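You operate a simulated robot arm through the tools that you are given. There is no shell and no other tool. Be economical: measure what you need, move in short steps, check, and stop when the job is done.

You are at the controls of a simulated robot arm. One attempt, no reset.

Task
Fit the salt canister, then give the orange dish three portions and the purple dish one.
Fine: one key press is a portion; each dish goes back to its spot; nothing spilt.
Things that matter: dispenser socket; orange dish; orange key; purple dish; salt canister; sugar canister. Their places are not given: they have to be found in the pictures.

The check looks at the end state, three seconds after you hand in, the way a careful person would. Anything else that was tipped, shoved, dropped, spilled or broken makes it a failure.

Robot
A 7-joint arm with a two-finger parallel gripper, fixed in place. Base frame: the origin is at the foot of the arm, x ahead of it, y to its left, z up. Readings come in mm, degrees, newtons and seconds.
With the tool pointing down near the work surface it reaches from about 240 to 680 mm from the base axis. Its first joint turns from -66.0 to 66.0 degrees. Payload 2.4 kg.
Tool frame: the origin (TCP) lies between the finger pads and is the grasp point; the fingertips stand 30 mm ahead of it; z points along the fingers, y is the line along which they close. The gripper opens to 94 mm. The fingers are 28 mm wide and 10 mm thick; the gripper's body (50 by 96 mm) begins 55 mm behind the TCP.
Orientation is told as [roll, pitch, yaw] about the base's x, y, z axes, in that order, counted from this pose: with the fingers straight down and closing along the base's y, the tool's x points along the base's -x, its y along +y and its z along -z.

Tools
- The arm moves only by the tool apply_moves. Its argument "motion" is a list of rows, each an object of numbers (a shift or turn left out is 0, a gripper value left out holds the last): "fingers": the gripper command, from -1 (shut) to 1 (fully open), values between in proportion; "x", "y", "z": the shift along the base's x, y, z in mm; "ax", "ay", "az": the turn, a rotation vector about the base's x, y, z in degrees. In form: [{"fingers": .., "x": .., "y": .., "z": .., "ax": .., "ay": .., "az": ..}, ...]. A call has 1 to 12 rows; each row shifts and turns the commanded pose from where the row before left it. Rows are played at 5 a second. More than 50 mm and 8.6 degrees between two rows, or a gripper value outside its range, and nothing of the call is played. Where a pose cannot be reached the arm comes as near as it can. A force on the tool above 40 N (or 10 N above the force at the start of the call, whichever is more), or a blocked arm, ends the call early, and 0.2 s more pass. Each finger travels about 153 mm/s and halts on what it meets, pressing with about 33 N; the grip force reading is that of the motor and also rises with nothing between the fingers. The clock runs only during rows and for 0.2 s after the last one: add rows that do not move to give the fingers time. The reply holds the time, the measured pose of the TCP, the force on the tool along the base axes, the opening and the grip force, in the units named above and with some noise, with the torque about the TCP (base axes, N m) and any sound that the robot's microphone picked up.
- Cameras (640 x 400 px; columns grow to the right, rows downward): "scene" is fixed at [21.4, 465.3, 1444.3]; the picture's right is [-0.78, -0.63, 0.00], its down [-0.36, 0.45, -0.82] and it looks along [0.51, -0.64, -0.58] (base axes); focal length 350 px, centre (320, 200). "wrist" rides on the gripper at [76, 14, -102] in the tool frame; the picture's right is [-0.18, 0.98, 0.00], its down [-0.75, -0.14, -0.64] and it looks along [-0.63, -0.12, 0.77] (tool axes); focal length 243 px, centre (320, 200).
- snapshot(camera): a new picture of that camera. The clock stands still meanwhile.
- pixel_to_xyz(camera, pixels): there is no depth. For up to 12 entries [column, row, z] of the newest picture of that camera ("zoom" is the newest enlarged one), the place [x, y] in the base frame at which the ray of that pixel passes the height z, good to about 2 mm, but the place of the scene camera against the robot may be out by one fixed shift of up to 18 mm in any direction. The clock stands still meanwhile.
- inspect(camera, box): a new picture of the part [left, top, right, bottom] of that camera's present view, enlarged. The clock stands still meanwhile.
- hand_in(): hands the job in; it is judged then, once.

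Keep the steps short. Do not move on a guess: measure, check each grasp and each placing, and mend mistakes. In all there are 80 turns and 34 pictures (those below and enlarged ones count). Leave the gripper open and the arm clear of the work at the hand-in unless told otherwise, and finish with a single line.

The tools are called after ">>>" as name(argument=value, ...) on one line, values as JSON. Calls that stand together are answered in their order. apply_moves: Moves the arm, as the interface text tells. Its arguments: {"type":"object","properties":{"motion":{"type":"array"}},"required":["motion"]} The other tools are called the same way: snapshot (camera) takes a picture; pixel_to_xyz (camera, pixels) gives the place at which the rays of pixels pass given heights; inspect (camera, box) takes an enlarged picture of a part of a camera's view; hand_in () hands the job in.

At the start:

```text
time: 0.0
eef_pos: [365.3, -50.1, 1168.2]
tcp_rot: [0.0, 0.0, 0.0]
ft_force: [0.1, -0.3, 0.2]
wrist_torque: [-0.02, 0.02, 0.01]
grip_width: 94.0
finger_force: 0.2
```

scene: 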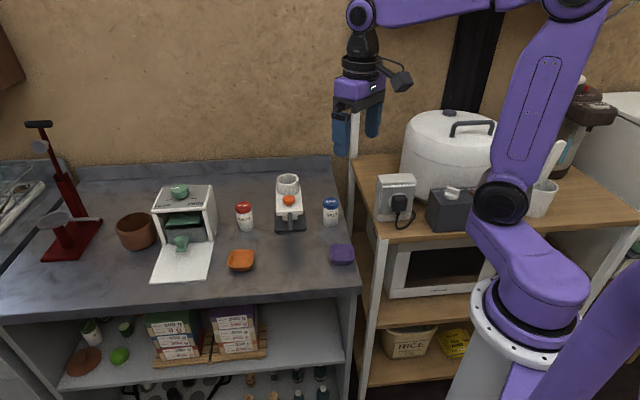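
wrist: 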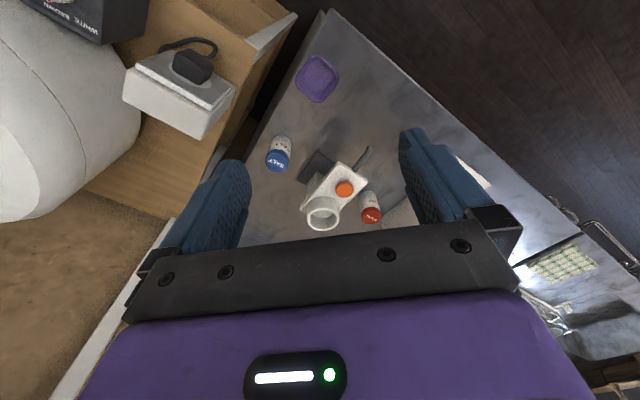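

I see the dispenser near (290,205) in the scene view, a red canister at (244,215), a blue one at (331,211), and the orange and purple dishes. First I enlarge these.

>>> inspect(camera="scene", box=[220, 160, 370, 280])

>>> inspect(camera="wrist", box=[240, 40, 440, 240])

```text
3.33 times, centred on (295, 220) of scene
```

zoom: 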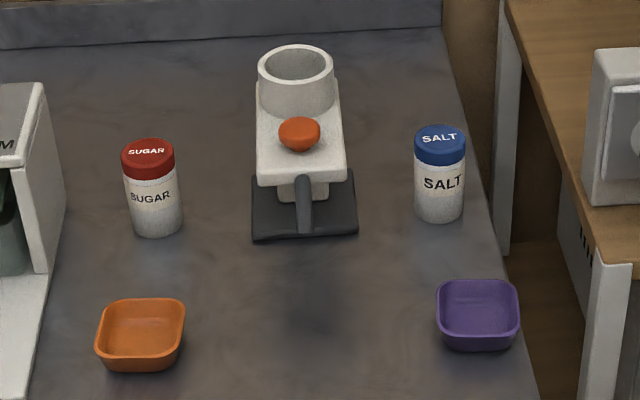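

```text
2.00 times, centred on (340, 140) of wrist
```

zoom: 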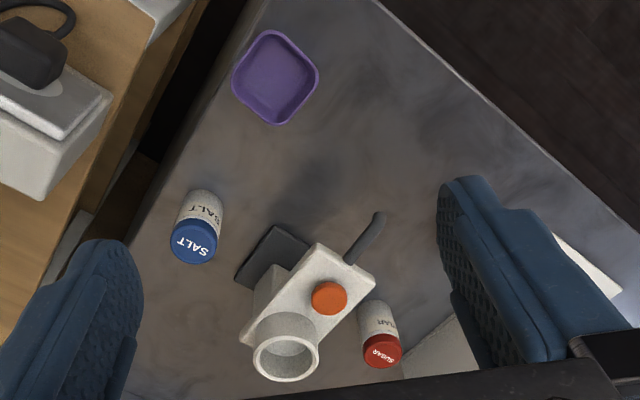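

I measure the same features in both cameras at several trial heights to find the table height.

>>> snapshot(camera="wrist")

>>> pixel_to_xyz(camera="wrist", pixels=[[344, 188, 700], [344, 188, 800], [344, 188, 900], [318, 78, 700], [318, 78, 800], [318, 78, 900], [280, 163, 700], [280, 163, 800], [280, 163, 900], [323, 213, 700], [323, 213, 800], [323, 213, 900]])

>>> pixel_to_xyz(camera="scene", pixels=[[290, 200, 700], [290, 200, 800], [290, 200, 900], [342, 254, 700], [342, 254, 800], [342, 254, 900], [331, 202, 700], [331, 202, 800], [331, 202, 900], [289, 180, 700], [289, 180, 800], [289, 180, 900]])

```text
29 pictures are left
```

wrist: 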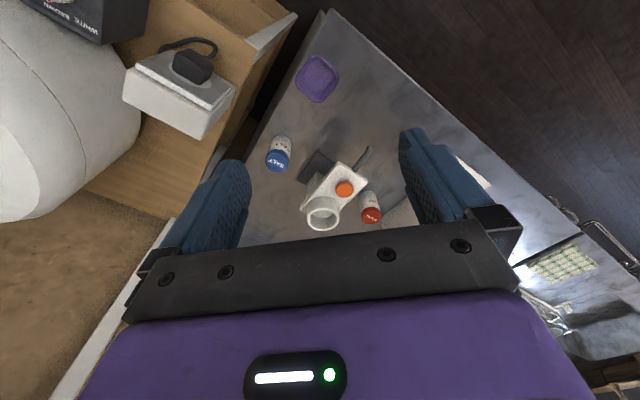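

```text
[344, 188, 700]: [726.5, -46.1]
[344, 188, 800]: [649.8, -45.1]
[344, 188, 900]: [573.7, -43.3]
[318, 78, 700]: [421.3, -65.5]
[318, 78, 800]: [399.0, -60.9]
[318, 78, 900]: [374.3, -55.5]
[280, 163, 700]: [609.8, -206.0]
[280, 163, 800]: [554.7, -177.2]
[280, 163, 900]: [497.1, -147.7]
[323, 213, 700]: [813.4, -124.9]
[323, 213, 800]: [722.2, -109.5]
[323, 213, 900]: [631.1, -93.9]
```

```text
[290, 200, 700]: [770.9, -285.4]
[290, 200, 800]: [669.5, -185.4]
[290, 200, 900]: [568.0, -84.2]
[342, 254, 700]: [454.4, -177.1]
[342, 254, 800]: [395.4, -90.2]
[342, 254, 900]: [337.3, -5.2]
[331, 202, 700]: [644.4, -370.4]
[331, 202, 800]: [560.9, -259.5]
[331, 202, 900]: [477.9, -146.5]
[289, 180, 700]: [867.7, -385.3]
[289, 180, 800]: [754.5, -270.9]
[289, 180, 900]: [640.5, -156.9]
```

Matching rays suggests a table around z≈820, the key at about (543,-42,940), and a scene offset of about +15 in x. I measure the other objects in the scene.

>>> pixel_to_xyz(camera="scene", pixels=[[241, 260, 830], [342, 254, 830], [244, 207, 900], [331, 202, 900], [247, 228, 820], [332, 225, 820], [289, 180, 960], [290, 200, 940], [291, 231, 820], [291, 227, 850], [295, 203, 920]])

>>> apply_moves(motion=[{"x": -30, "y": 40}, {"x": -30, "y": 40}, {"y": 40}, {"y": 40}])

>>> snapshot(camera="wrist")

```text
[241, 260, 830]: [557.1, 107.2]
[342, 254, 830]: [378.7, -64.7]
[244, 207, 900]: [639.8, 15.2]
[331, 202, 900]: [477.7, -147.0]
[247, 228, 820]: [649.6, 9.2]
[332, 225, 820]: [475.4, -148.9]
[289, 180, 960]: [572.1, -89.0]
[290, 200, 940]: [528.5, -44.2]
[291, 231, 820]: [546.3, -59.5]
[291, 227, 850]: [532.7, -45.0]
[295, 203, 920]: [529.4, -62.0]
```

```text
time: 1.0
eef_pos: [305.6, 110.4, 1166.4]
tcp_rot: [0.0, 0.0, -0.1]
ft_force: [0.0, 0.1, -0.1]
wrist_torque: [-0.02, 0.0, 0.0]
grip_width: 94.1
finger_force: 0.1
```

```text
28 pictures are left
```

wrist: 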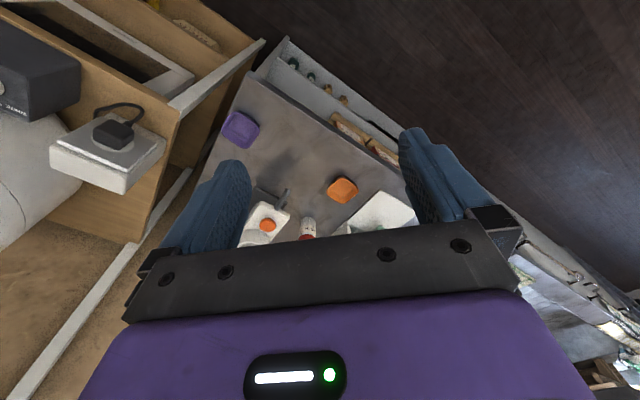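

The orange dish is at about (342,190). I swing the wrist camera around to look at the dispenser from the front, staying well above everything.

>>> apply_moves(motion=[{"x": 15, "y": -4, "z": -25, "az": -7.5}, {"x": 15, "y": -4, "z": -25, "az": -7.5}, {"x": 15, "y": -4, "z": -25, "az": -7.5}, {"x": 15, "y": -4, "z": -25, "az": -7.5}, {"x": 15, "y": -4, "z": -25, "az": -7.5}, {"x": 15, "y": -4, "z": -25, "az": -7.5}, {"x": 15, "y": -4, "z": -25, "az": -8}])

>>> snapshot(camera="wrist")

```text
time: 2.6
eef_pos: [410.5, 80.6, 992.4]
tcp_rot: [0.1, 0.0, -53.1]
ft_force: [0.6, -0.2, 0.2]
wrist_torque: [-0.01, 0.01, 0.01]
grip_width: 94.0
finger_force: 0.0
```

```text
27 pictures are left
```

wrist: 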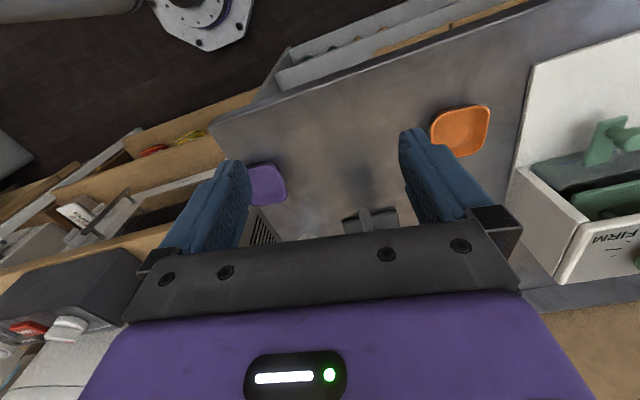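

The gripper hides the dispenser from here. I take a tighter enlarged scene view of the dispenser front.

>>> inspect(camera="scene", box=[265, 165, 325, 240])

>>> apply_moves(motion=[{"x": -20, "y": 25, "z": 0}, {"x": -20, "y": 25, "z": 0}, {"x": -20, "y": 25, "z": 0}, {"x": -20, "y": 25}])

>>> snapshot(camera="wrist")

```text
5.33 times, centred on (295, 202) of scene
```

zoom: 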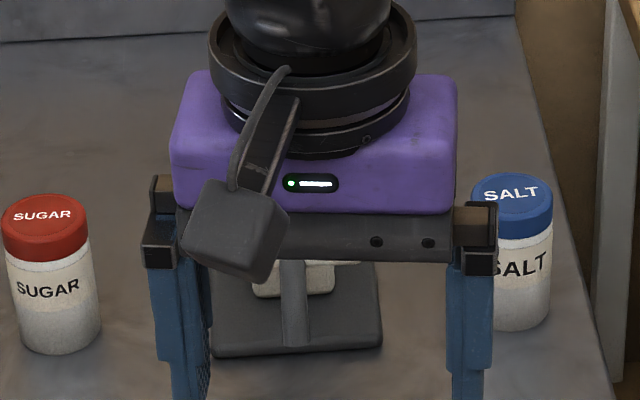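

```text
time: 3.6
eef_pos: [328.6, 180.9, 992.6]
tcp_rot: [0.0, 0.0, -53.1]
ft_force: [0.2, -0.6, 0.0]
wrist_torque: [-0.02, 0.01, 0.01]
grip_width: 94.1
finger_force: 0.2
```

```text
25 pictures are left
```

wrist: 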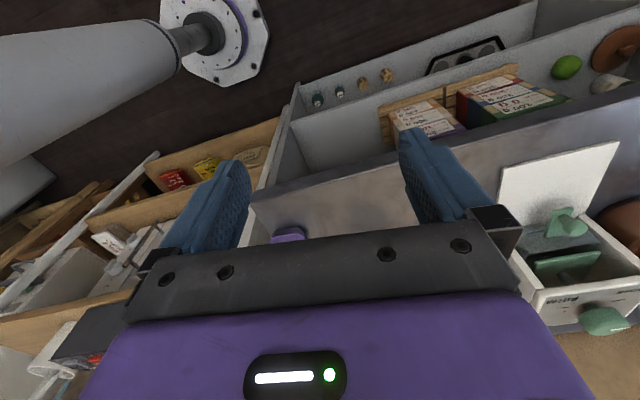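

Visible directions are only the steep ones, so I tilt the tool 35° forward to look at the dispenser's front under the gripper, from a safe distance.

>>> apply_moves(motion=[{"x": 20, "y": -18, "z": -5, "ax": -5.6, "ay": -4.2}, {"x": 20, "y": -18, "z": -5, "ax": -5.6, "ay": -4.2}, {"x": 20, "y": -18, "z": -5, "ax": -5.6, "ay": -4.2}, {"x": 20, "y": -18, "z": -5, "ax": -5.6, "ay": -4.2}, {"x": 20, "y": -18, "z": -5, "ax": -5.6, "ay": -4.2}])

>>> snapshot(camera="wrist")

```text
time: 4.8
eef_pos: [429.5, 91.3, 968.0]
tcp_rot: [-0.1, -35.1, -53.0]
ft_force: [-0.2, 1.3, -1.0]
wrist_torque: [0.0, 0.0, -0.01]
grip_width: 94.2
finger_force: 0.1
```

```text
24 pictures are left
```

wrist: 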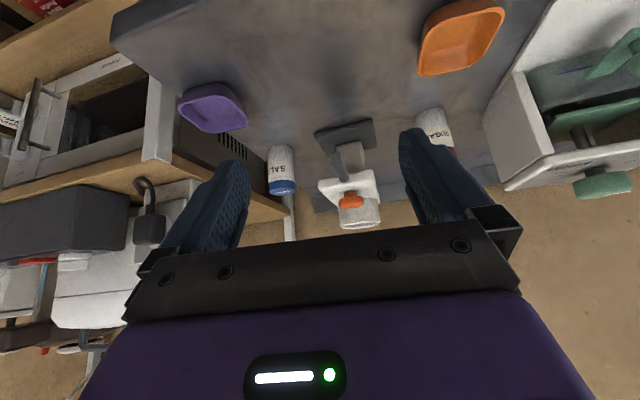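

Good view (upside down). I enlarge the dispenser.

>>> inspect(camera="wrist", box=[255, 100, 405, 240])

>>> pixel_to_xyz(camera="wrist", pixels=[[214, 118, 820], [214, 118, 830], [462, 46, 820], [462, 46, 830], [278, 148, 810], [278, 148, 820], [278, 148, 830], [432, 112, 820], [318, 131, 820], [372, 118, 820], [335, 150, 820], [378, 145, 820]])

```text
2.86 times, centred on (330, 170) of wrist
```

zoom: 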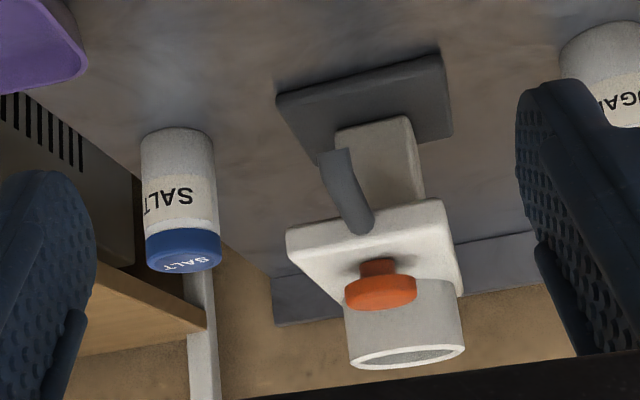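

```text
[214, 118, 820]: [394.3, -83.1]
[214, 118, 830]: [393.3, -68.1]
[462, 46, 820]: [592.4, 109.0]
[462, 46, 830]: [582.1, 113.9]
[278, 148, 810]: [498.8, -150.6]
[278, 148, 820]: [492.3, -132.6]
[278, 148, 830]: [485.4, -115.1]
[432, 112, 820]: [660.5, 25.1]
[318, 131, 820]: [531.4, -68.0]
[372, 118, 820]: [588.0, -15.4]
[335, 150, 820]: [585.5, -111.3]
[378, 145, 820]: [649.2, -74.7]
```

Structure: base plate, rear column, overhanging head with ring socket and orange key, and a dark spout slanting down in front. I locate spout tip, key and ring by matching rays, now with the scene refreshed.

>>> pixel_to_xyz(camera="wrist", pixels=[[335, 153, 850], [335, 153, 870], [335, 153, 890], [351, 202, 930], [351, 202, 945], [360, 222, 960], [360, 222, 980], [281, 190, 890], [281, 190, 910]])

>>> pixel_to_xyz(camera="scene", pixels=[[290.2, 229, 850], [290.2, 229, 870], [290.2, 229, 890], [289, 200, 930], [289, 200, 945], [288, 181, 960], [288, 181, 980], [331, 200, 890], [331, 200, 910]])

```text
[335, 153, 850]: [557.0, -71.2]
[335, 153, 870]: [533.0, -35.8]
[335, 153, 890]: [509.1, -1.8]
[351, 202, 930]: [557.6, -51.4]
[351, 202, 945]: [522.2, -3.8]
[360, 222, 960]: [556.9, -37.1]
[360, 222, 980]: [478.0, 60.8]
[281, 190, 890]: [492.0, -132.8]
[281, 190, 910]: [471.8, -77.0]
```

```text
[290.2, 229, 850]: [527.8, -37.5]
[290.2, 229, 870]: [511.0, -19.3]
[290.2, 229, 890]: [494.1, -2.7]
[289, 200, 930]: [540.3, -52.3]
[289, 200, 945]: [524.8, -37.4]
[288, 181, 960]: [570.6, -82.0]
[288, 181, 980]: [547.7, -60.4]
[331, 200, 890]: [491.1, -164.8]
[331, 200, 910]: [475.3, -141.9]
```

I need a near-vertical view for precise x,y and to look into the socket. I undo the tilt while rising and go above the dispenser at z≈1100.

>>> apply_moves(motion=[{"z": 40, "ax": 5.6, "ay": 4.2}, {"z": 40, "ax": 5.6, "ay": 4.2}, {"x": 20, "y": -25, "z": 40, "ax": 5.6, "ay": 4.2}, {"x": 20, "y": -30, "z": 12, "ax": 5.6, "ay": 4.2}, {"x": 25, "y": -33, "ax": 5.6, "ay": 4.2}, {"x": 25, "y": -33}, {}])

>>> snapshot(camera="wrist")

```text
refused: row 3 steps farther than a row can; nothing moved
```

```text
22 pictures are left
```

wrist: 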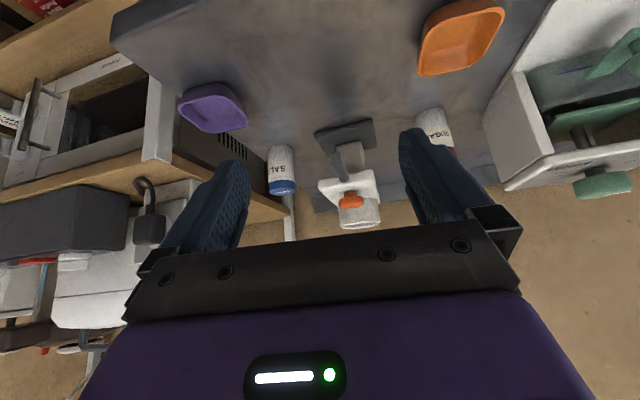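

The call was refused (a row was over 50 mm in total), so I repeat with smaller rows.

>>> apply_moves(motion=[{"z": 40, "ax": 5.6, "ay": 4.2}, {"z": 40, "ax": 5.6, "ay": 4.2}, {"x": 10, "y": -15, "z": 40, "ax": 5.6, "ay": 4.2}, {"x": 20, "y": -30, "z": 12, "ax": 5.6, "ay": 4.2}, {"x": 25, "y": -33, "ax": 5.6, "ay": 4.2}, {"x": 25, "y": -33}, {"x": 10, "y": -10}, {}])

>>> snapshot(camera="wrist")

```text
time: 6.6
eef_pos: [520.6, -29.7, 1099.7]
tcp_rot: [0.0, 0.1, -53.0]
ft_force: [0.0, 0.6, -0.5]
wrist_torque: [-0.04, 0.04, -0.04]
grip_width: 93.7
finger_force: 0.0
```

```text
21 pictures are left
```

wrist: 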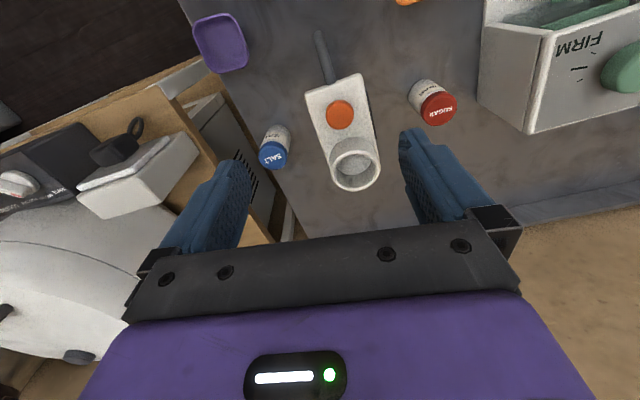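

Now I have a clear top view. I enlarge it and measure points.

>>> inspect(camera="wrist", box=[240, 20, 470, 200])

>>> pixel_to_xyz(camera="wrist", pixels=[[340, 115, 930], [340, 115, 940], [355, 166, 960], [355, 166, 970], [318, 32, 850], [318, 32, 870], [273, 155, 890], [273, 155, 900], [222, 45, 830], [222, 45, 840]])

```text
2.22 times, centred on (355, 110) of wrist
```

zoom: 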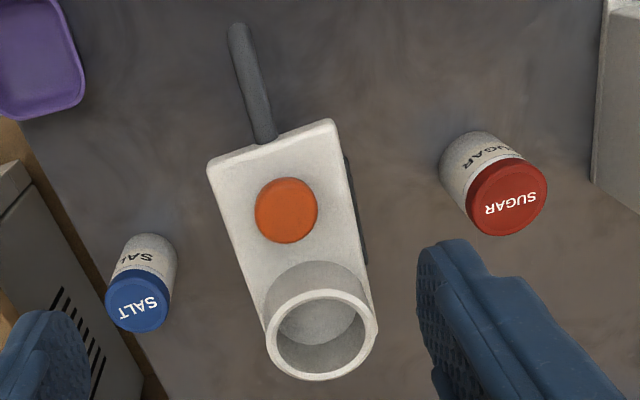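

```text
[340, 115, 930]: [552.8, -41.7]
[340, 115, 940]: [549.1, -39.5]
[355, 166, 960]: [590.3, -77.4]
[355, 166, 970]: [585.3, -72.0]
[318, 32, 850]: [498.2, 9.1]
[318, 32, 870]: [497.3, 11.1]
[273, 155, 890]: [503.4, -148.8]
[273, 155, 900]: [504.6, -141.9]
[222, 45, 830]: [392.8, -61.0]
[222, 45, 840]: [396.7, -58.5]
```

Estimates: table ≈ 808, salt lid ≈ (502,-152,884), key ≈ (551,-42,933), ring ≈ (592,-82,950), spout tip ≈ (497,12,897). I go to a hover above the salt canister and check it there.

>>> apply_moves(motion=[{"x": -6, "y": -40}, {"x": -6, "y": -40}, {"x": -6, "y": -42}, {"z": -40}, {"z": -40, "fingers": 0.6}, {"z": -20}, {}])

>>> snapshot(camera="wrist")

```text
time: 8.2
eef_pos: [502.0, -151.1, 999.7]
tcp_rot: [0.0, -0.1, -53.0]
ft_force: [-0.2, -0.4, 0.5]
wrist_torque: [-0.06, -0.02, 0.03]
grip_width: 75.3
finger_force: 0.0
```

```text
19 pictures are left
```

wrist: 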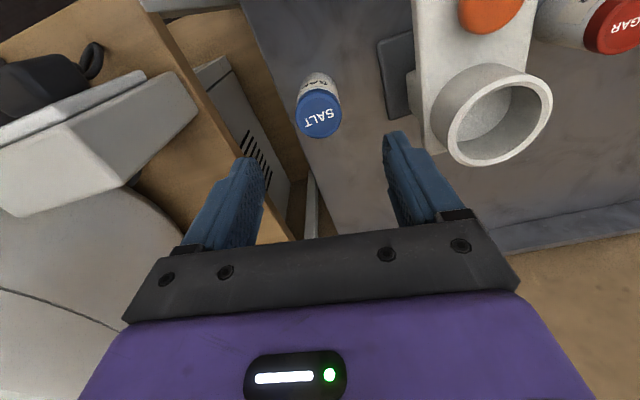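

Lid ellipse centre at about (319,115), ring rim centre at about (497,117). I measure both.

>>> pixel_to_xyz(camera="wrist", pixels=[[319, 115, 880], [319, 115, 890], [296, 113, 884], [342, 114, 884], [500, 117, 950], [500, 117, 960], [447, 140, 955], [552, 95, 955], [488, 12, 930], [318, 78, 812]])

```text
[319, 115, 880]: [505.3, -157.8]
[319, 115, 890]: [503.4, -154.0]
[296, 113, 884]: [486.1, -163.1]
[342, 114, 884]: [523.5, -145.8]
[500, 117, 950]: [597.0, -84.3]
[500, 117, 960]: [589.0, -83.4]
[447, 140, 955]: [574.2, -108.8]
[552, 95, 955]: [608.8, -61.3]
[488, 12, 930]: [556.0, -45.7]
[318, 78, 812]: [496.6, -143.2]
```

The lid is about 41 mm wide, centred at about (504.5,-156). I shift over it, descend to TCP z≈880 and close.

>>> apply_moves(motion=[{"x": 2.5, "y": -5}, {"z": -40}, {"z": -40}, {"z": -20}, {"z": -20}, {}])

>>> apply_moves(motion=[{"fingers": -0.3}, {"fingers": -1}, {}, {}])

```text
time: 9.6
eef_pos: [505.8, -156.1, 879.5]
tcp_rot: [0.0, -0.1, -52.9]
ft_force: [0.3, -0.6, 0.5]
wrist_torque: [-0.02, 0.01, 0.0]
grip_width: 75.1
finger_force: 0.0
```

```text
time: 10.6
eef_pos: [505.4, -156.2, 878.3]
tcp_rot: [0.0, 0.0, -53.1]
ft_force: [0.6, 0.2, -0.2]
wrist_torque: [-0.01, -0.02, -0.02]
grip_width: 42.0
finger_force: 32.6
```

Gripped at 42 mm. I lift straight up 180 mm.

>>> apply_moves(motion=[{"z": 20}, {"z": 40}, {"z": 40}, {"z": 40}, {"z": 40}, {}])

>>> snapshot(camera="wrist")

```text
time: 12.0
eef_pos: [504.3, -156.7, 1060.3]
tcp_rot: [0.0, -0.1, -53.0]
ft_force: [-0.2, -0.3, -0.7]
wrist_torque: [0.0, -0.03, 0.02]
grip_width: 0.2
finger_force: 33.0
```

```text
18 pictures are left
```

wrist: 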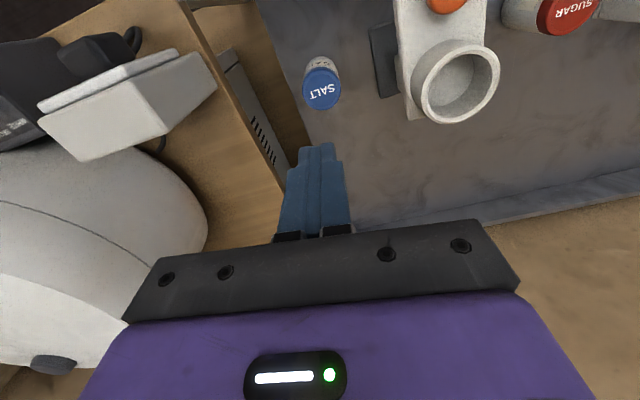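

The canister slipped out and is still standing (lid at about (322,87)). I measure it more precisely with an enlarged view.

>>> inspect(camera="wrist", box=[280, 40, 370, 120])

>>> pixel_to_xyz(camera="wrist", pixels=[[322, 88, 880], [322, 88, 884], [304, 86, 884], [341, 87, 884], [322, 106, 884], [322, 69, 884]])

```text
5.00 times, centred on (325, 80) of wrist
```

zoom: 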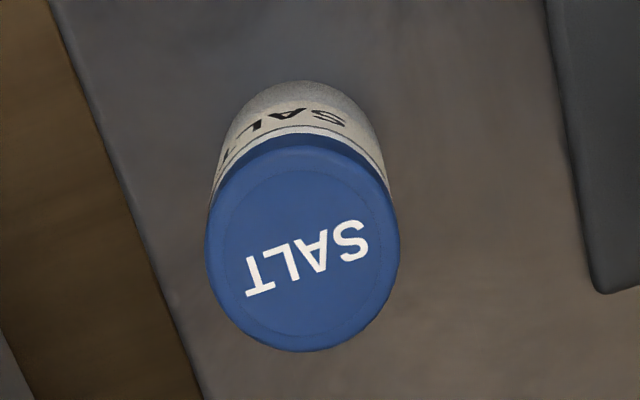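

```text
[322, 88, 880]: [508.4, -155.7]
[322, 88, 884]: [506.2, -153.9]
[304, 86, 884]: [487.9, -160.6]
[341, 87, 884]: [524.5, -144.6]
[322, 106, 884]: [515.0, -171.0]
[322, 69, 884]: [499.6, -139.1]
```

Lid centre ≈ (508,-155). The earlier grip only held the lid's top. I go down again with a deeper grip (TCP z≈860), fingers open first.

>>> apply_moves(motion=[{"fingers": 0.6, "x": 3, "y": 1}, {}, {"z": -40}, {"z": -40}, {"z": -40}, {"z": -40}, {"z": -20}, {"z": -20}, {}])

>>> apply_moves(motion=[{"fingers": -0.2}, {"fingers": -1}, {}, {}, {}])

>>> apply_moves(motion=[{"z": 5}, {"z": 5}, {"z": 5}, {"z": 5}, {}])

```text
time: 14.0
eef_pos: [507.8, -154.7, 859.9]
tcp_rot: [0.1, 0.0, -53.0]
ft_force: [-0.5, 0.7, 0.6]
wrist_torque: [-0.01, 0.01, 0.0]
grip_width: 75.1
finger_force: 0.1
```

```text
time: 15.2
eef_pos: [506.7, -155.2, 860.1]
tcp_rot: [-0.1, -0.1, -52.9]
ft_force: [0.2, 0.5, -0.2]
wrist_torque: [0.01, 0.04, -0.03]
grip_width: 42.2
finger_force: 32.5
```

```text
time: 16.4
eef_pos: [507.5, -154.9, 879.4]
tcp_rot: [0.0, 0.0, -53.0]
ft_force: [1.3, -0.2, -1.7]
wrist_torque: [0.01, -0.01, -0.01]
grip_width: 42.3
finger_force: 33.1
```

Still held (42 mm) with a slight weight reading. I keep lifting gently.

>>> apply_moves(motion=[{"z": 10}, {"z": 15}, {"z": 15}, {"z": 15}, {"z": 15}, {"z": 15}, {"z": 15}, {"z": 15}, {"z": 15}, {"z": 15}, {"z": 10}, {}])

>>> snapshot(camera="wrist")

```text
time: 19.0
eef_pos: [507.8, -155.8, 1036.4]
tcp_rot: [0.0, 0.0, -53.0]
ft_force: [0.4, 0.8, -1.1]
wrist_torque: [0.0, -0.02, -0.02]
grip_width: 42.3
finger_force: 32.8
```

```text
16 pictures are left
```

wrist: 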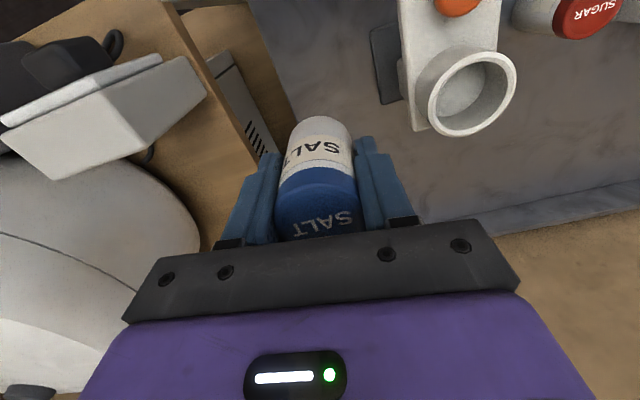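

Held upright. Rim ellipse centre is about (473,94). I measure the ring in this picture, plus the rim extremes.

>>> pixel_to_xyz(camera="wrist", pixels=[[472, 94, 945], [472, 94, 950], [472, 94, 955], [472, 94, 960], [429, 111, 952], [516, 76, 952], [485, 51, 952], [459, 137, 952]])

>>> inspect(camera="wrist", box=[410, 30, 530, 150])

```text
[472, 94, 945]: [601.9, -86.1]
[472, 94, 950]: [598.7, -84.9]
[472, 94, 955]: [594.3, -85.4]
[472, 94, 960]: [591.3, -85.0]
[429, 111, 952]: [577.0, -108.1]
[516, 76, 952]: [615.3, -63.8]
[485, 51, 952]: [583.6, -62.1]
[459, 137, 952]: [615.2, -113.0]
```

```text
3.33 times, centred on (470, 90) of wrist
```

zoom: 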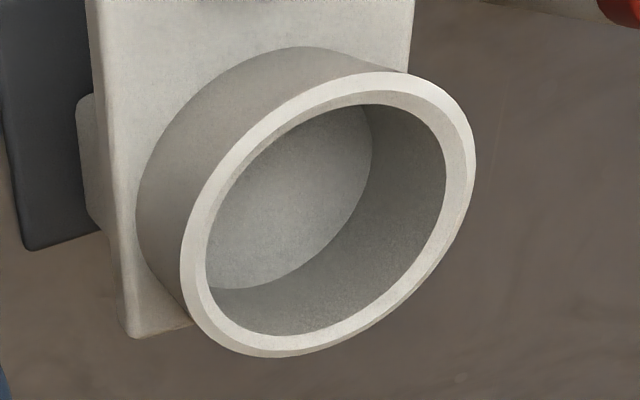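

Ring centre ≈ (594,-85), rim z≈955, inner bore about 48 mm against a 42 mm canister. I carry it above the ring at the present height (bottom ≈ 985).

>>> apply_moves(motion=[{"x": 15, "y": 12}, {"x": 20, "y": 17}, {"x": 20, "y": 17}, {"x": 20, "y": 17}, {"x": 10.5, "y": 7.5}, {}, {}])

>>> snapshot(camera="wrist")

>>> inspect(camera="scene", box=[255, 130, 335, 240])

```text
time: 20.6
eef_pos: [593.6, -84.5, 1034.8]
tcp_rot: [0.0, 0.0, -53.0]
ft_force: [0.4, -0.5, -1.6]
wrist_torque: [0.0, -0.02, -0.02]
grip_width: 42.3
finger_force: 33.2
```

```text
14 pictures are left
```

wrist: 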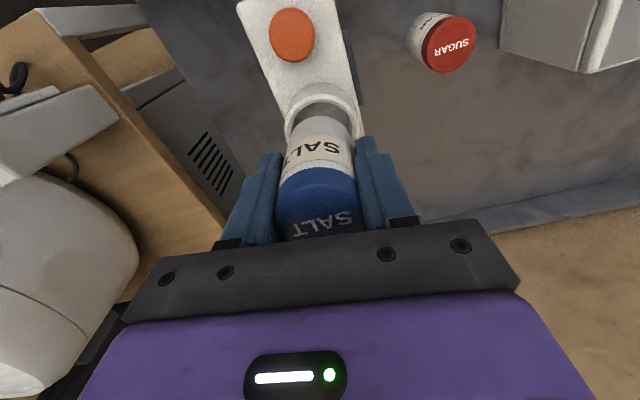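

```text
3.64 times, centred on (295, 185) of scene
```

zoom: 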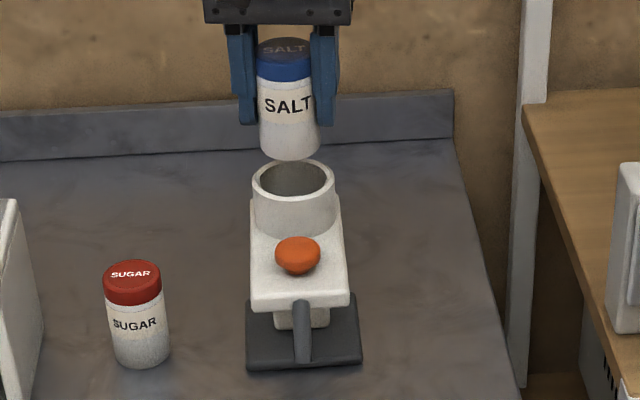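

Lateral alignment looks right in both views (ring 286–359 around canister 290–352). I lower slowly, watching forces.

>>> apply_moves(motion=[{"z": -10}, {"z": -10}, {"z": -5}, {"z": -5}, {"z": -4}, {"z": -4}, {}])

```text
time: 22.2
eef_pos: [595.0, -85.7, 998.9]
tcp_rot: [0.3, -0.3, -53.0]
ft_force: [1.7, -3.6, 30.0]
wrist_torque: [-0.22, 0.58, 0.05]
grip_width: 42.8
finger_force: 32.7
```

30 N upward, and the torque places the contact about 22 mm to the -x side: the edge sits on the rim's -x side. I back up, shift +x 4 mm and retry.

>>> apply_moves(motion=[{"z": 8}, {"x": 4, "y": 0}, {}, {"z": -4}, {"z": -3}, {"z": -3}, {"z": -3}, {}])

```text
time: 24.0
eef_pos: [598.6, -84.8, 994.4]
tcp_rot: [0.3, -0.3, -53.0]
ft_force: [-0.7, -0.4, 30.1]
wrist_torque: [0.38, -0.35, 0.01]
grip_width: 42.3
finger_force: 33.2
```

The contact has changed: now about (+13,+13), 4 mm lower. I look before going on.

>>> inspect(camera="wrist", box=[220, 20, 430, 240])

```text
1.82 times, centred on (325, 130) of wrist
```

zoom: 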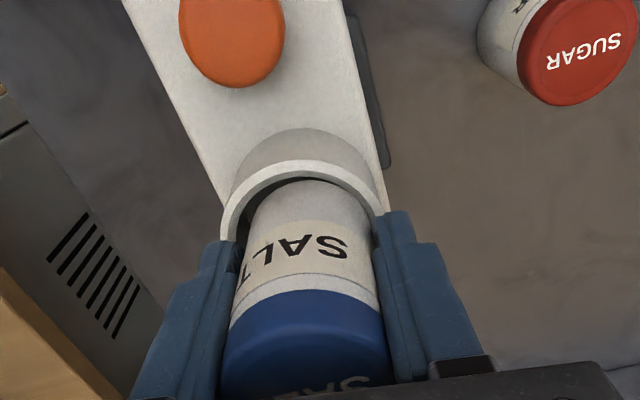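

The canister sits shifted toward image right (+x+y side), matching the torque. I back up, shift 1 mm in -x and 3.5 mm in -y, and lower again.

>>> apply_moves(motion=[{"z": 8}, {"x": -1, "y": -3.5}, {}, {"z": -4}, {"z": -3}, {"z": -3}, {"z": -3}, {"z": -3}, {}])

```text
time: 26.0
eef_pos: [596.7, -88.1, 983.3]
tcp_rot: [-0.1, -0.1, -53.0]
ft_force: [-2.2, -0.7, 8.1]
wrist_torque: [-0.05, 0.29, -0.01]
grip_width: 42.2
finger_force: 32.8
```

It's now 11 mm deeper with only 8 N. I nudge +x 1 mm and continue.

>>> apply_moves(motion=[{"x": 1}, {"z": -3}, {"z": -3}, {"z": -3}, {}])

>>> inspect(camera="wrist", box=[220, 20, 430, 240])

```text
time: 26.7
eef_pos: [597.7, -90.0, 983.5]
tcp_rot: [0.1, -0.1, -53.0]
ft_force: [-2.3, 0.0, 7.0]
wrist_torque: [0.0, 0.26, 0.02]
grip_width: 42.1
finger_force: 33.2
stopped in row 3: the force on the tool passed its limit at 45 N (the readings are from after the stop); the commanded pose is now the measured one
```

```text
1.82 times, centred on (325, 130) of wrist
```

zoom: 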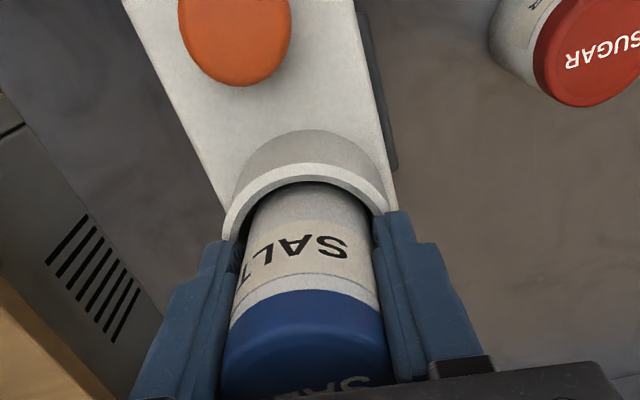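

The fingertips now reach the rim (z≈953) and the canister is about 20 mm inside the bore. I raise 1 mm and open the fingers so it settles.

>>> apply_moves(motion=[{"z": 2}, {"fingers": -0.05}, {"fingers": 0.1}, {"fingers": 0.4}, {}, {}])

>>> apply_moves(motion=[{"z": 20}, {"z": 40}, {"z": 40}, {"x": -20, "y": 24}, {"x": -20, "y": 24}, {}])

>>> snapshot(camera="wrist")

```text
time: 28.1
eef_pos: [597.5, -88.2, 984.7]
tcp_rot: [0.1, -0.1, -52.9]
ft_force: [-0.4, 0.5, 0.4]
wrist_torque: [0.0, 0.01, 0.0]
grip_width: 65.8
finger_force: 0.1
```

```text
time: 29.5
eef_pos: [558.0, -40.7, 1086.0]
tcp_rot: [0.1, -0.1, -52.9]
ft_force: [0.1, -0.2, -0.3]
wrist_torque: [0.0, 0.0, -0.03]
grip_width: 65.7
finger_force: 0.0
```

```text
10 pictures are left
```

wrist: 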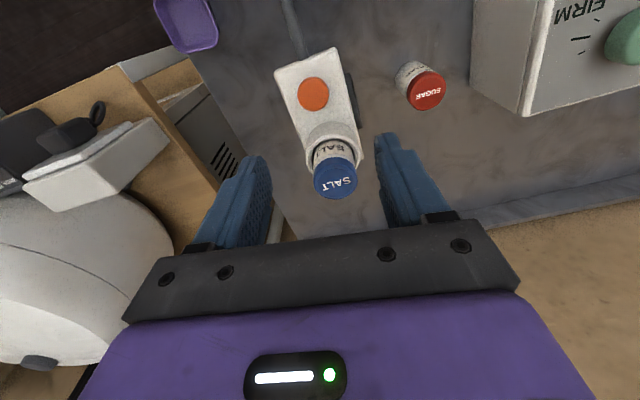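

The canister stands in the socket. I measure the lid, key, purple dish corners and spout in this picture.

>>> pixel_to_xyz(camera="wrist", pixels=[[313, 93, 933], [336, 177, 1000], [336, 177, 990], [188, 20, 838], [192, 46, 809], [217, 36, 838], [295, 30, 900], [304, 62, 925]])

```text
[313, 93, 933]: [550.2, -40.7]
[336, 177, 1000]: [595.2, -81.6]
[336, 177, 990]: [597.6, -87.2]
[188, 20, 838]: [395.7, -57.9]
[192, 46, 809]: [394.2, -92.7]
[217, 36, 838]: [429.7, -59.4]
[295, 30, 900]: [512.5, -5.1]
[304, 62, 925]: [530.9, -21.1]
```

Lid z≈989, centred over the ring, so it is seated. Next I go above the purple dish with yaw ≈ -45 to see its outline.

>>> apply_moves(motion=[{"x": -40, "y": -5, "az": 8, "fingers": 1}, {"x": -40, "y": -5}, {"x": -40, "y": -5}, {"x": -43, "y": -4}, {"z": -40}, {"z": -40}, {}])

>>> snapshot(camera="wrist")

```text
time: 31.1
eef_pos: [395.7, -59.8, 1004.2]
tcp_rot: [0.1, -0.1, -45.0]
ft_force: [-1.2, -0.7, 1.0]
wrist_torque: [0.03, -0.01, 0.0]
grip_width: 94.0
finger_force: 0.1
```

```text
9 pictures are left
```

wrist: 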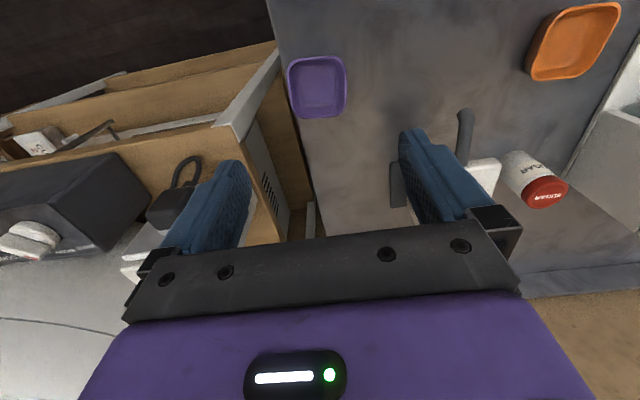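

The dish outline corners are roughly (289,62), (342,56), (347,112), (296,118); orange likewise (546,12), (619,3), (598,76), (528,80). I convert these at rim height.

>>> pixel_to_xyz(camera="wrist", pixels=[[289, 62, 838], [342, 57, 838], [347, 111, 838], [296, 118, 838], [318, 86, 838], [546, 12, 838], [619, 3, 838], [598, 76, 838], [528, 80, 838], [572, 41, 838], [465, 113, 900], [317, 95, 809]])

```text
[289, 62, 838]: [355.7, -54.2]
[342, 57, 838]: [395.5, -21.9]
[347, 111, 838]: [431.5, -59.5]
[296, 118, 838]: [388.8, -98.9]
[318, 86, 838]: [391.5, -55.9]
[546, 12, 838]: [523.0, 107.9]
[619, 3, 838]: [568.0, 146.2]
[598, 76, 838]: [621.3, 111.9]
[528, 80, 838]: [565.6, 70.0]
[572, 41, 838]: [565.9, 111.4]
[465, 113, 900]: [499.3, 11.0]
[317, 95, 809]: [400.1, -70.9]
```

Purple dish centre ≈ (393,-58.5), side about 58 mm, orientation ≈ 42°, so yaw -48 fits. I align and descend to TCP z≈850 with the fingers wide open.

>>> apply_moves(motion=[{"x": -2.7, "y": 1.3, "az": -3}, {"z": -40}, {"z": -40}, {"z": -40}, {"z": -20}, {"z": -14}, {}])

>>> snapshot(camera="wrist")

```text
time: 32.7
eef_pos: [392.4, -57.9, 852.4]
tcp_rot: [0.1, -0.1, -48.0]
ft_force: [0.0, -0.5, 0.1]
wrist_torque: [0.0, 0.01, -0.01]
grip_width: 94.0
finger_force: 0.0
```

```text
8 pictures are left
```

wrist: 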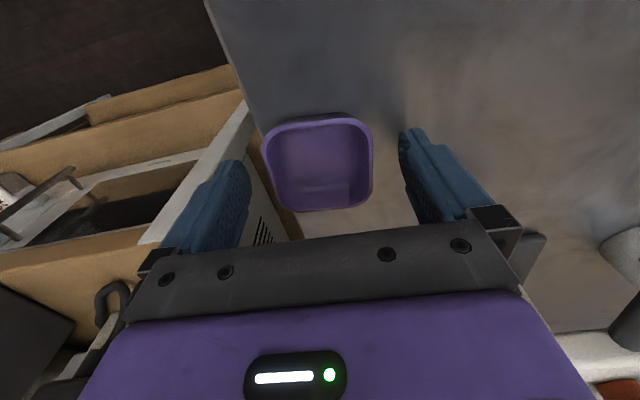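

The dish sits between the fingers; I check the rim centre along the forward direction.

>>> pixel_to_xyz(camera="wrist", pixels=[[319, 164, 838], [319, 164, 832], [263, 165, 835], [373, 160, 835], [320, 114, 835], [318, 212, 835]])

```text
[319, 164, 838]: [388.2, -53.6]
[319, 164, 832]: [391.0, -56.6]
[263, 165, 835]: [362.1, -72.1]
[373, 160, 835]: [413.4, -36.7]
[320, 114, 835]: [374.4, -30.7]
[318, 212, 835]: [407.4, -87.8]
```

Centred well enough (≈(390.5,-57)). I descend gently and close.

>>> apply_moves(motion=[{"z": -5}, {"z": -4}, {"fingers": 0.5}, {"fingers": 0.3}, {"fingers": -1}, {}, {}])

>>> apply_moves(motion=[{"z": 4}, {"z": 4}, {"z": 6}, {"z": 6}, {}])

```text
time: 34.3
eef_pos: [394.3, -59.3, 843.3]
tcp_rot: [0.1, -0.1, -48.0]
ft_force: [-2.3, -0.2, 7.5]
wrist_torque: [0.14, -0.2, -0.14]
grip_width: 56.0
finger_force: 33.9
```

```text
time: 35.5
eef_pos: [393.9, -56.9, 861.4]
tcp_rot: [0.1, -0.1, -47.9]
ft_force: [-0.4, 0.2, -1.1]
wrist_torque: [0.03, 0.0, -0.01]
grip_width: 60.5
finger_force: 33.0
```

The width changed 56→60.5 mm while lifting (flared wall). I check whether the dish is really held.

>>> snapshot(camera="wrist")

```text
7 pictures are left
```

wrist: 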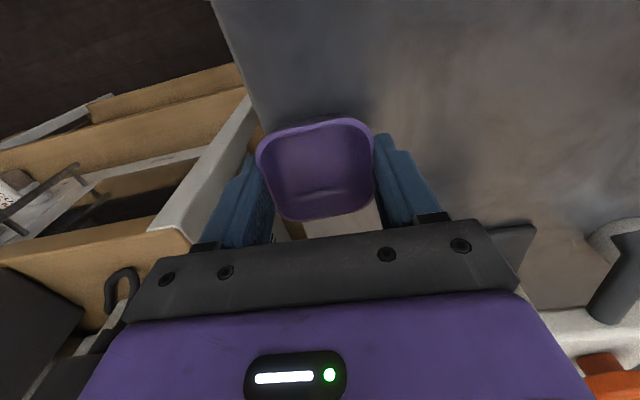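

The dish is held, but a vertical gripper would hit the spout above it (palm at TCP+55). I'll put it back down, and regrip with the tool tilted 40° so that the body stays in front of the spout. First set down and open.

>>> apply_moves(motion=[{"z": -6}, {"z": -6}, {"z": -5}, {"fingers": 0.35}, {"fingers": 0.6}, {"fingers": 1}, {}])

>>> apply_moves(motion=[{"z": 30}, {"z": 30}, {"ax": -5.94, "ay": -5.35}, {"ax": -5.94, "ay": -5.35}, {"ax": -5.94, "ay": -5.35}, {"ax": -5.94, "ay": -5.35}, {"ax": -5.94, "ay": -5.35}, {"x": -9, "y": 7}, {}])

>>> snapshot(camera="wrist")

```text
time: 37.1
eef_pos: [392.2, -58.2, 845.4]
tcp_rot: [0.2, -0.1, -48.0]
ft_force: [1.2, -0.3, -0.2]
wrist_torque: [-0.01, 0.03, -0.02]
grip_width: 94.0
finger_force: 0.0
```

```text
time: 39.1
eef_pos: [380.0, -53.9, 905.3]
tcp_rot: [-2.2, -33.9, -47.7]
ft_force: [0.5, 0.2, -0.3]
wrist_torque: [0.02, 0.02, 0.03]
grip_width: 94.1
finger_force: 0.1
out of reach, approached as far as the arm can: row 5, 6
```

```text
6 pictures are left
```

wrist: 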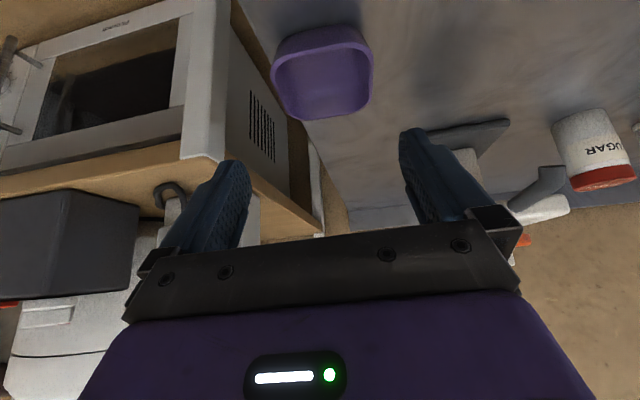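

The arm cannot reach 40° here, so I go back to about 30° and correct the small roll.

>>> apply_moves(motion=[{"ax": 3.7, "ay": 3.3}, {"ax": 3.0, "ay": 2.7}, {}, {}])

>>> pixel_to_xyz(camera="wrist", pixels=[[272, 78, 838], [374, 62, 838], [322, 38, 838], [322, 120, 838], [322, 75, 838], [326, 118, 838]])

```text
time: 40.1
eef_pos: [379.0, -53.8, 905.0]
tcp_rot: [-2.2, -24.9, -47.9]
ft_force: [-0.1, 0.5, 0.3]
wrist_torque: [-0.02, 0.01, 0.01]
grip_width: 94.1
finger_force: 0.0
```

```text
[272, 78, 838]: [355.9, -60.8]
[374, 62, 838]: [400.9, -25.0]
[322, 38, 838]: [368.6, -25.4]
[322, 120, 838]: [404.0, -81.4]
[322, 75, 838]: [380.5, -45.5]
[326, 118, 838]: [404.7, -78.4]
```

Dish centre ≈ (387.5,-54). I set tilt ≈ 29° with no roll and go to TCP (379.5,-45), then lower.

>>> apply_moves(motion=[{"ax": -1.63, "ay": -4.16, "az": 0.93, "x": 0.5, "y": 8.8}, {"z": -25}, {"z": -20}, {"z": -10}, {}])

```text
time: 41.3
eef_pos: [390.7, -47.4, 858.6]
tcp_rot: [-0.4, -28.7, -47.7]
ft_force: [-0.1, -0.5, 0.5]
wrist_torque: [-0.06, 0.01, -0.01]
grip_width: 94.1
finger_force: 0.1
out of reach, approached as far as the arm can: row 3, 4
```

The near reach limits the tilt here. I reduce it to about 20°, which still clears the spout if the dish stands a little forward, and set TCP (382,-48).

>>> apply_moves(motion=[{"z": 10, "ax": 3.2, "ay": 2.9}, {"ax": 3.2, "ay": 2.9}, {"x": -8.7, "y": -0.6}, {"z": -10}, {}, {"z": -8}, {}])

```text
time: 42.9
eef_pos: [382.1, -49.2, 849.7]
tcp_rot: [0.1, -20.3, -47.9]
ft_force: [-0.4, -0.8, -0.2]
wrist_torque: [-0.03, 0.02, 0.01]
grip_width: 94.0
finger_force: 0.1
```

Reached without trouble. I lower 4 mm and close gently.

>>> apply_moves(motion=[{"z": -4}, {"fingers": 0.5}, {"fingers": 0.35}, {"fingers": -1}, {}, {}])

>>> apply_moves(motion=[{"z": 3}, {"z": 4}, {"z": 4}, {"z": 4}, {}])

>>> snapshot(camera="wrist")

```text
time: 44.3
eef_pos: [381.4, -49.8, 846.3]
tcp_rot: [0.0, -20.3, -47.9]
ft_force: [-0.5, 0.0, 2.2]
wrist_torque: [0.07, 0.09, 0.03]
grip_width: 56.6
finger_force: 32.7
```

```text
time: 45.5
eef_pos: [381.8, -49.7, 861.8]
tcp_rot: [-0.1, -20.2, -47.9]
ft_force: [-0.5, 0.4, -0.5]
wrist_torque: [0.0, 0.0, 0.01]
grip_width: 60.7
finger_force: 32.5
```

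```text
5 pictures are left
```

wrist: 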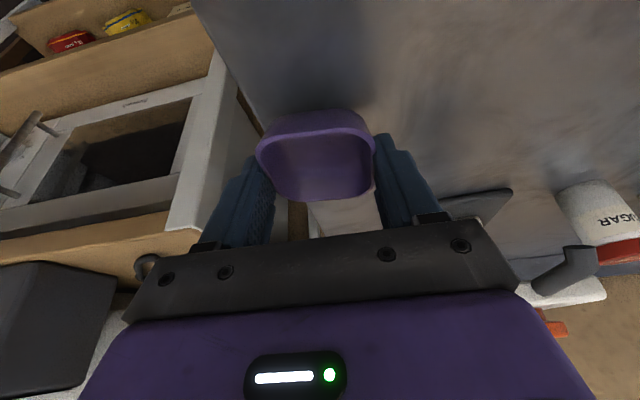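

The dish is held level with a 20° tilt. I check the spout tip once more from this picture (tip around (583,252)) before travelling.

>>> pixel_to_xyz(camera="wrist", pixels=[[580, 250, 890], [580, 250, 895], [580, 250, 900], [594, 248, 895], [566, 250, 895], [580, 262, 890]])

>>> apply_moves(motion=[{"z": 6}, {"x": 10, "y": 12}, {"x": 14, "y": 17}, {"x": 14, "y": 17}, {"x": 14, "y": 17}, {"x": 14, "y": 17}, {"x": 16, "y": 18}, {}])

```text
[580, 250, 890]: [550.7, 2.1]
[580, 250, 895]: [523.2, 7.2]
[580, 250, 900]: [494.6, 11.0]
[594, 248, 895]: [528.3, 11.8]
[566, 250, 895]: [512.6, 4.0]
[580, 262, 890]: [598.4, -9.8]
```

```text
time: 47.3
eef_pos: [464.1, 49.4, 867.3]
tcp_rot: [0.0, -20.3, -47.9]
ft_force: [-0.7, 0.5, -0.7]
wrist_torque: [-0.02, -0.02, -0.01]
grip_width: 60.4
finger_force: 33.1
```

Tip confirmed near (497,11,899). I'm now 50 mm in front of it. I advance 31 mm under the spout, then lower.

>>> apply_moves(motion=[{"x": 7, "y": -8}, {"x": 7, "y": -8}, {"x": 7, "y": -7.4}, {}, {"z": -5}, {"z": -5}, {"z": -3}, {"z": -2}, {}])

>>> snapshot(camera="wrist")

```text
time: 49.3
eef_pos: [485.2, 26.2, 853.1]
tcp_rot: [0.0, -20.2, -47.9]
ft_force: [-0.6, -0.5, -1.1]
wrist_torque: [0.02, -0.01, 0.01]
grip_width: 60.5
finger_force: 32.8
```

```text
4 pictures are left
```

wrist: 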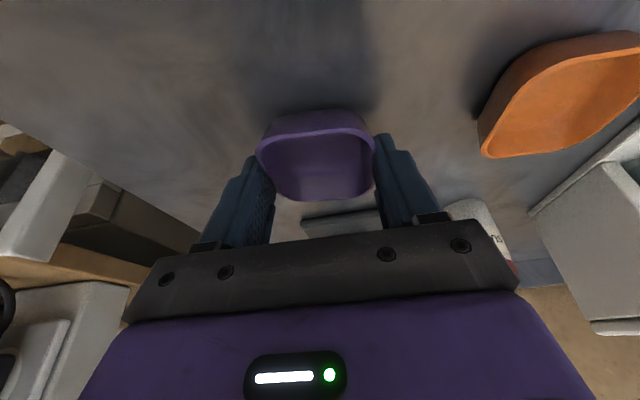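

No contact yet. I lower in 2 mm steps, then open gently.

>>> apply_moves(motion=[{"z": -2}, {"z": -2}, {"z": -1.5}, {}])

```text
time: 50.3
eef_pos: [485.1, 26.3, 847.8]
tcp_rot: [0.3, -20.4, -47.9]
ft_force: [0.2, 0.4, 5.2]
wrist_torque: [-0.05, 0.15, 0.1]
grip_width: 60.0
finger_force: 32.0
```

Contact (5 N): the dish is on the table. I open and retreat along the tool axis, away from the spout.

>>> apply_moves(motion=[{"fingers": 0.4}, {"fingers": 0.6}, {"fingers": 0.9}, {}, {"x": -7, "y": 7.5, "z": 10}, {"x": -10, "y": 11, "z": 30}, {"x": -10, "y": 11, "z": 40}, {"x": -10, "y": 11, "z": 40}, {}])

```text
time: 52.3
eef_pos: [447.7, 66.2, 968.7]
tcp_rot: [-0.1, -20.2, -47.9]
ft_force: [-0.7, -0.6, -0.2]
wrist_torque: [-0.02, -0.03, 0.01]
grip_width: 89.4
finger_force: 0.0
```

I check the dish under the spout with one enlarged scene picture.

>>> inspect(camera="scene", box=[220, 170, 350, 280])

```text
3.64 times, centred on (285, 225) of scene
```

zoom: 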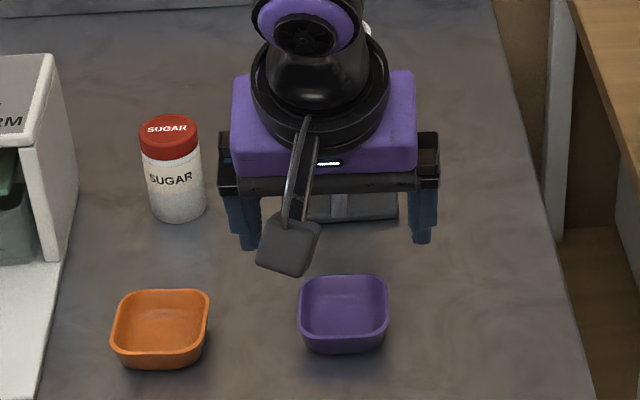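

The gripper hides the spout, but the dish is visible at about (291.5,252.5). I compute its place by comparison with its original spot (342,251) in the same camera.

>>> pixel_to_xyz(camera="scene", pixels=[[342, 251, 838], [291.5, 252.5, 838], [241, 258, 838], [290.2, 229, 897], [291.2, 227, 897]])

```text
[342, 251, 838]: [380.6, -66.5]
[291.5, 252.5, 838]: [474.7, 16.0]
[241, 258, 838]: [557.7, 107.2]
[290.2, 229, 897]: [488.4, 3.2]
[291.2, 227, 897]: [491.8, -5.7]
```

Dish centre is 12–19 mm in front of the tip and laterally centred, which suits the slanting spout. Now I untilt, close the fingers and go above the key (550.5,-41.5).

>>> apply_moves(motion=[{"z": 20, "ax": 5, "ay": 4.5, "fingers": 0}, {"z": 20, "ax": 5, "ay": 4.5, "fingers": -1}, {"ax": 5, "ay": 4.5}, {"x": 20, "y": -20}, {"x": 20, "y": -20}, {"x": 20, "y": -20}, {"x": 20, "y": -22}, {"x": 22.8, "y": -25.7}, {}])

```text
time: 54.3
eef_pos: [549.6, -40.8, 1006.8]
tcp_rot: [0.2, -0.1, -47.8]
ft_force: [-0.4, -0.4, 0.4]
wrist_torque: [0.0, -0.03, -0.01]
grip_width: 0.2
finger_force: 32.9
```

Above the key, tips at about 977. I lower to about 940, then in small steps to feel the key.

>>> apply_moves(motion=[{"z": -20}, {"z": -14}, {"z": -4}, {"z": -2}, {}])

```text
time: 55.5
eef_pos: [550.5, -40.7, 965.9]
tcp_rot: [0.1, -0.1, -47.9]
ft_force: [-0.4, -0.2, 1.5]
wrist_torque: [-0.01, 0.03, 0.05]
grip_width: 0.0
finger_force: 32.8
```

A light touch (1.5 N) at tip z≈936. I press on in 1.5 mm steps.

>>> apply_moves(motion=[{"z": -1.5}, {"z": -1.5}, {}])

```text
time: 56.3
eef_pos: [550.3, -41.5, 964.0]
tcp_rot: [0.1, -0.1, -47.9]
ft_force: [-0.5, -1.3, 3.3]
wrist_torque: [-0.03, 0.0, 0.03]
grip_width: 0.0
finger_force: 32.7
heard: click
```

Click heard: one press. I lift straight off, then back away for one picture that shows the purple dish, spout and orange dish together.

>>> apply_moves(motion=[{"z": 10}, {"z": 35}, {"x": -18, "y": 20, "z": 25}, {"x": -18, "y": 20, "z": 26}, {"x": -19, "y": 21}, {}])

>>> snapshot(camera="wrist")

```text
time: 57.7
eef_pos: [494.0, 20.1, 1059.7]
tcp_rot: [0.1, 0.0, -47.9]
ft_force: [0.1, -1.2, -0.6]
wrist_torque: [0.02, 0.03, 0.0]
grip_width: 0.0
finger_force: 32.6
```

```text
2 pictures are left
```

wrist: 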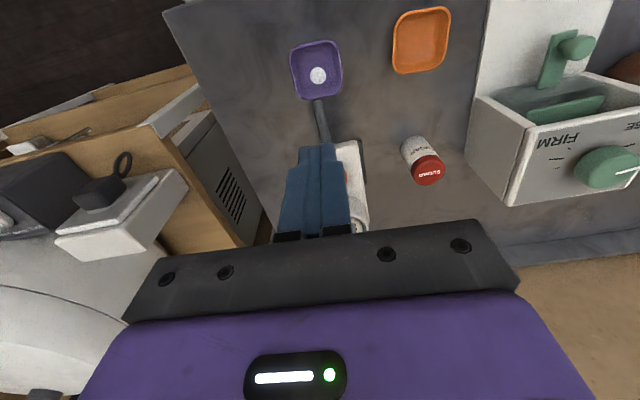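

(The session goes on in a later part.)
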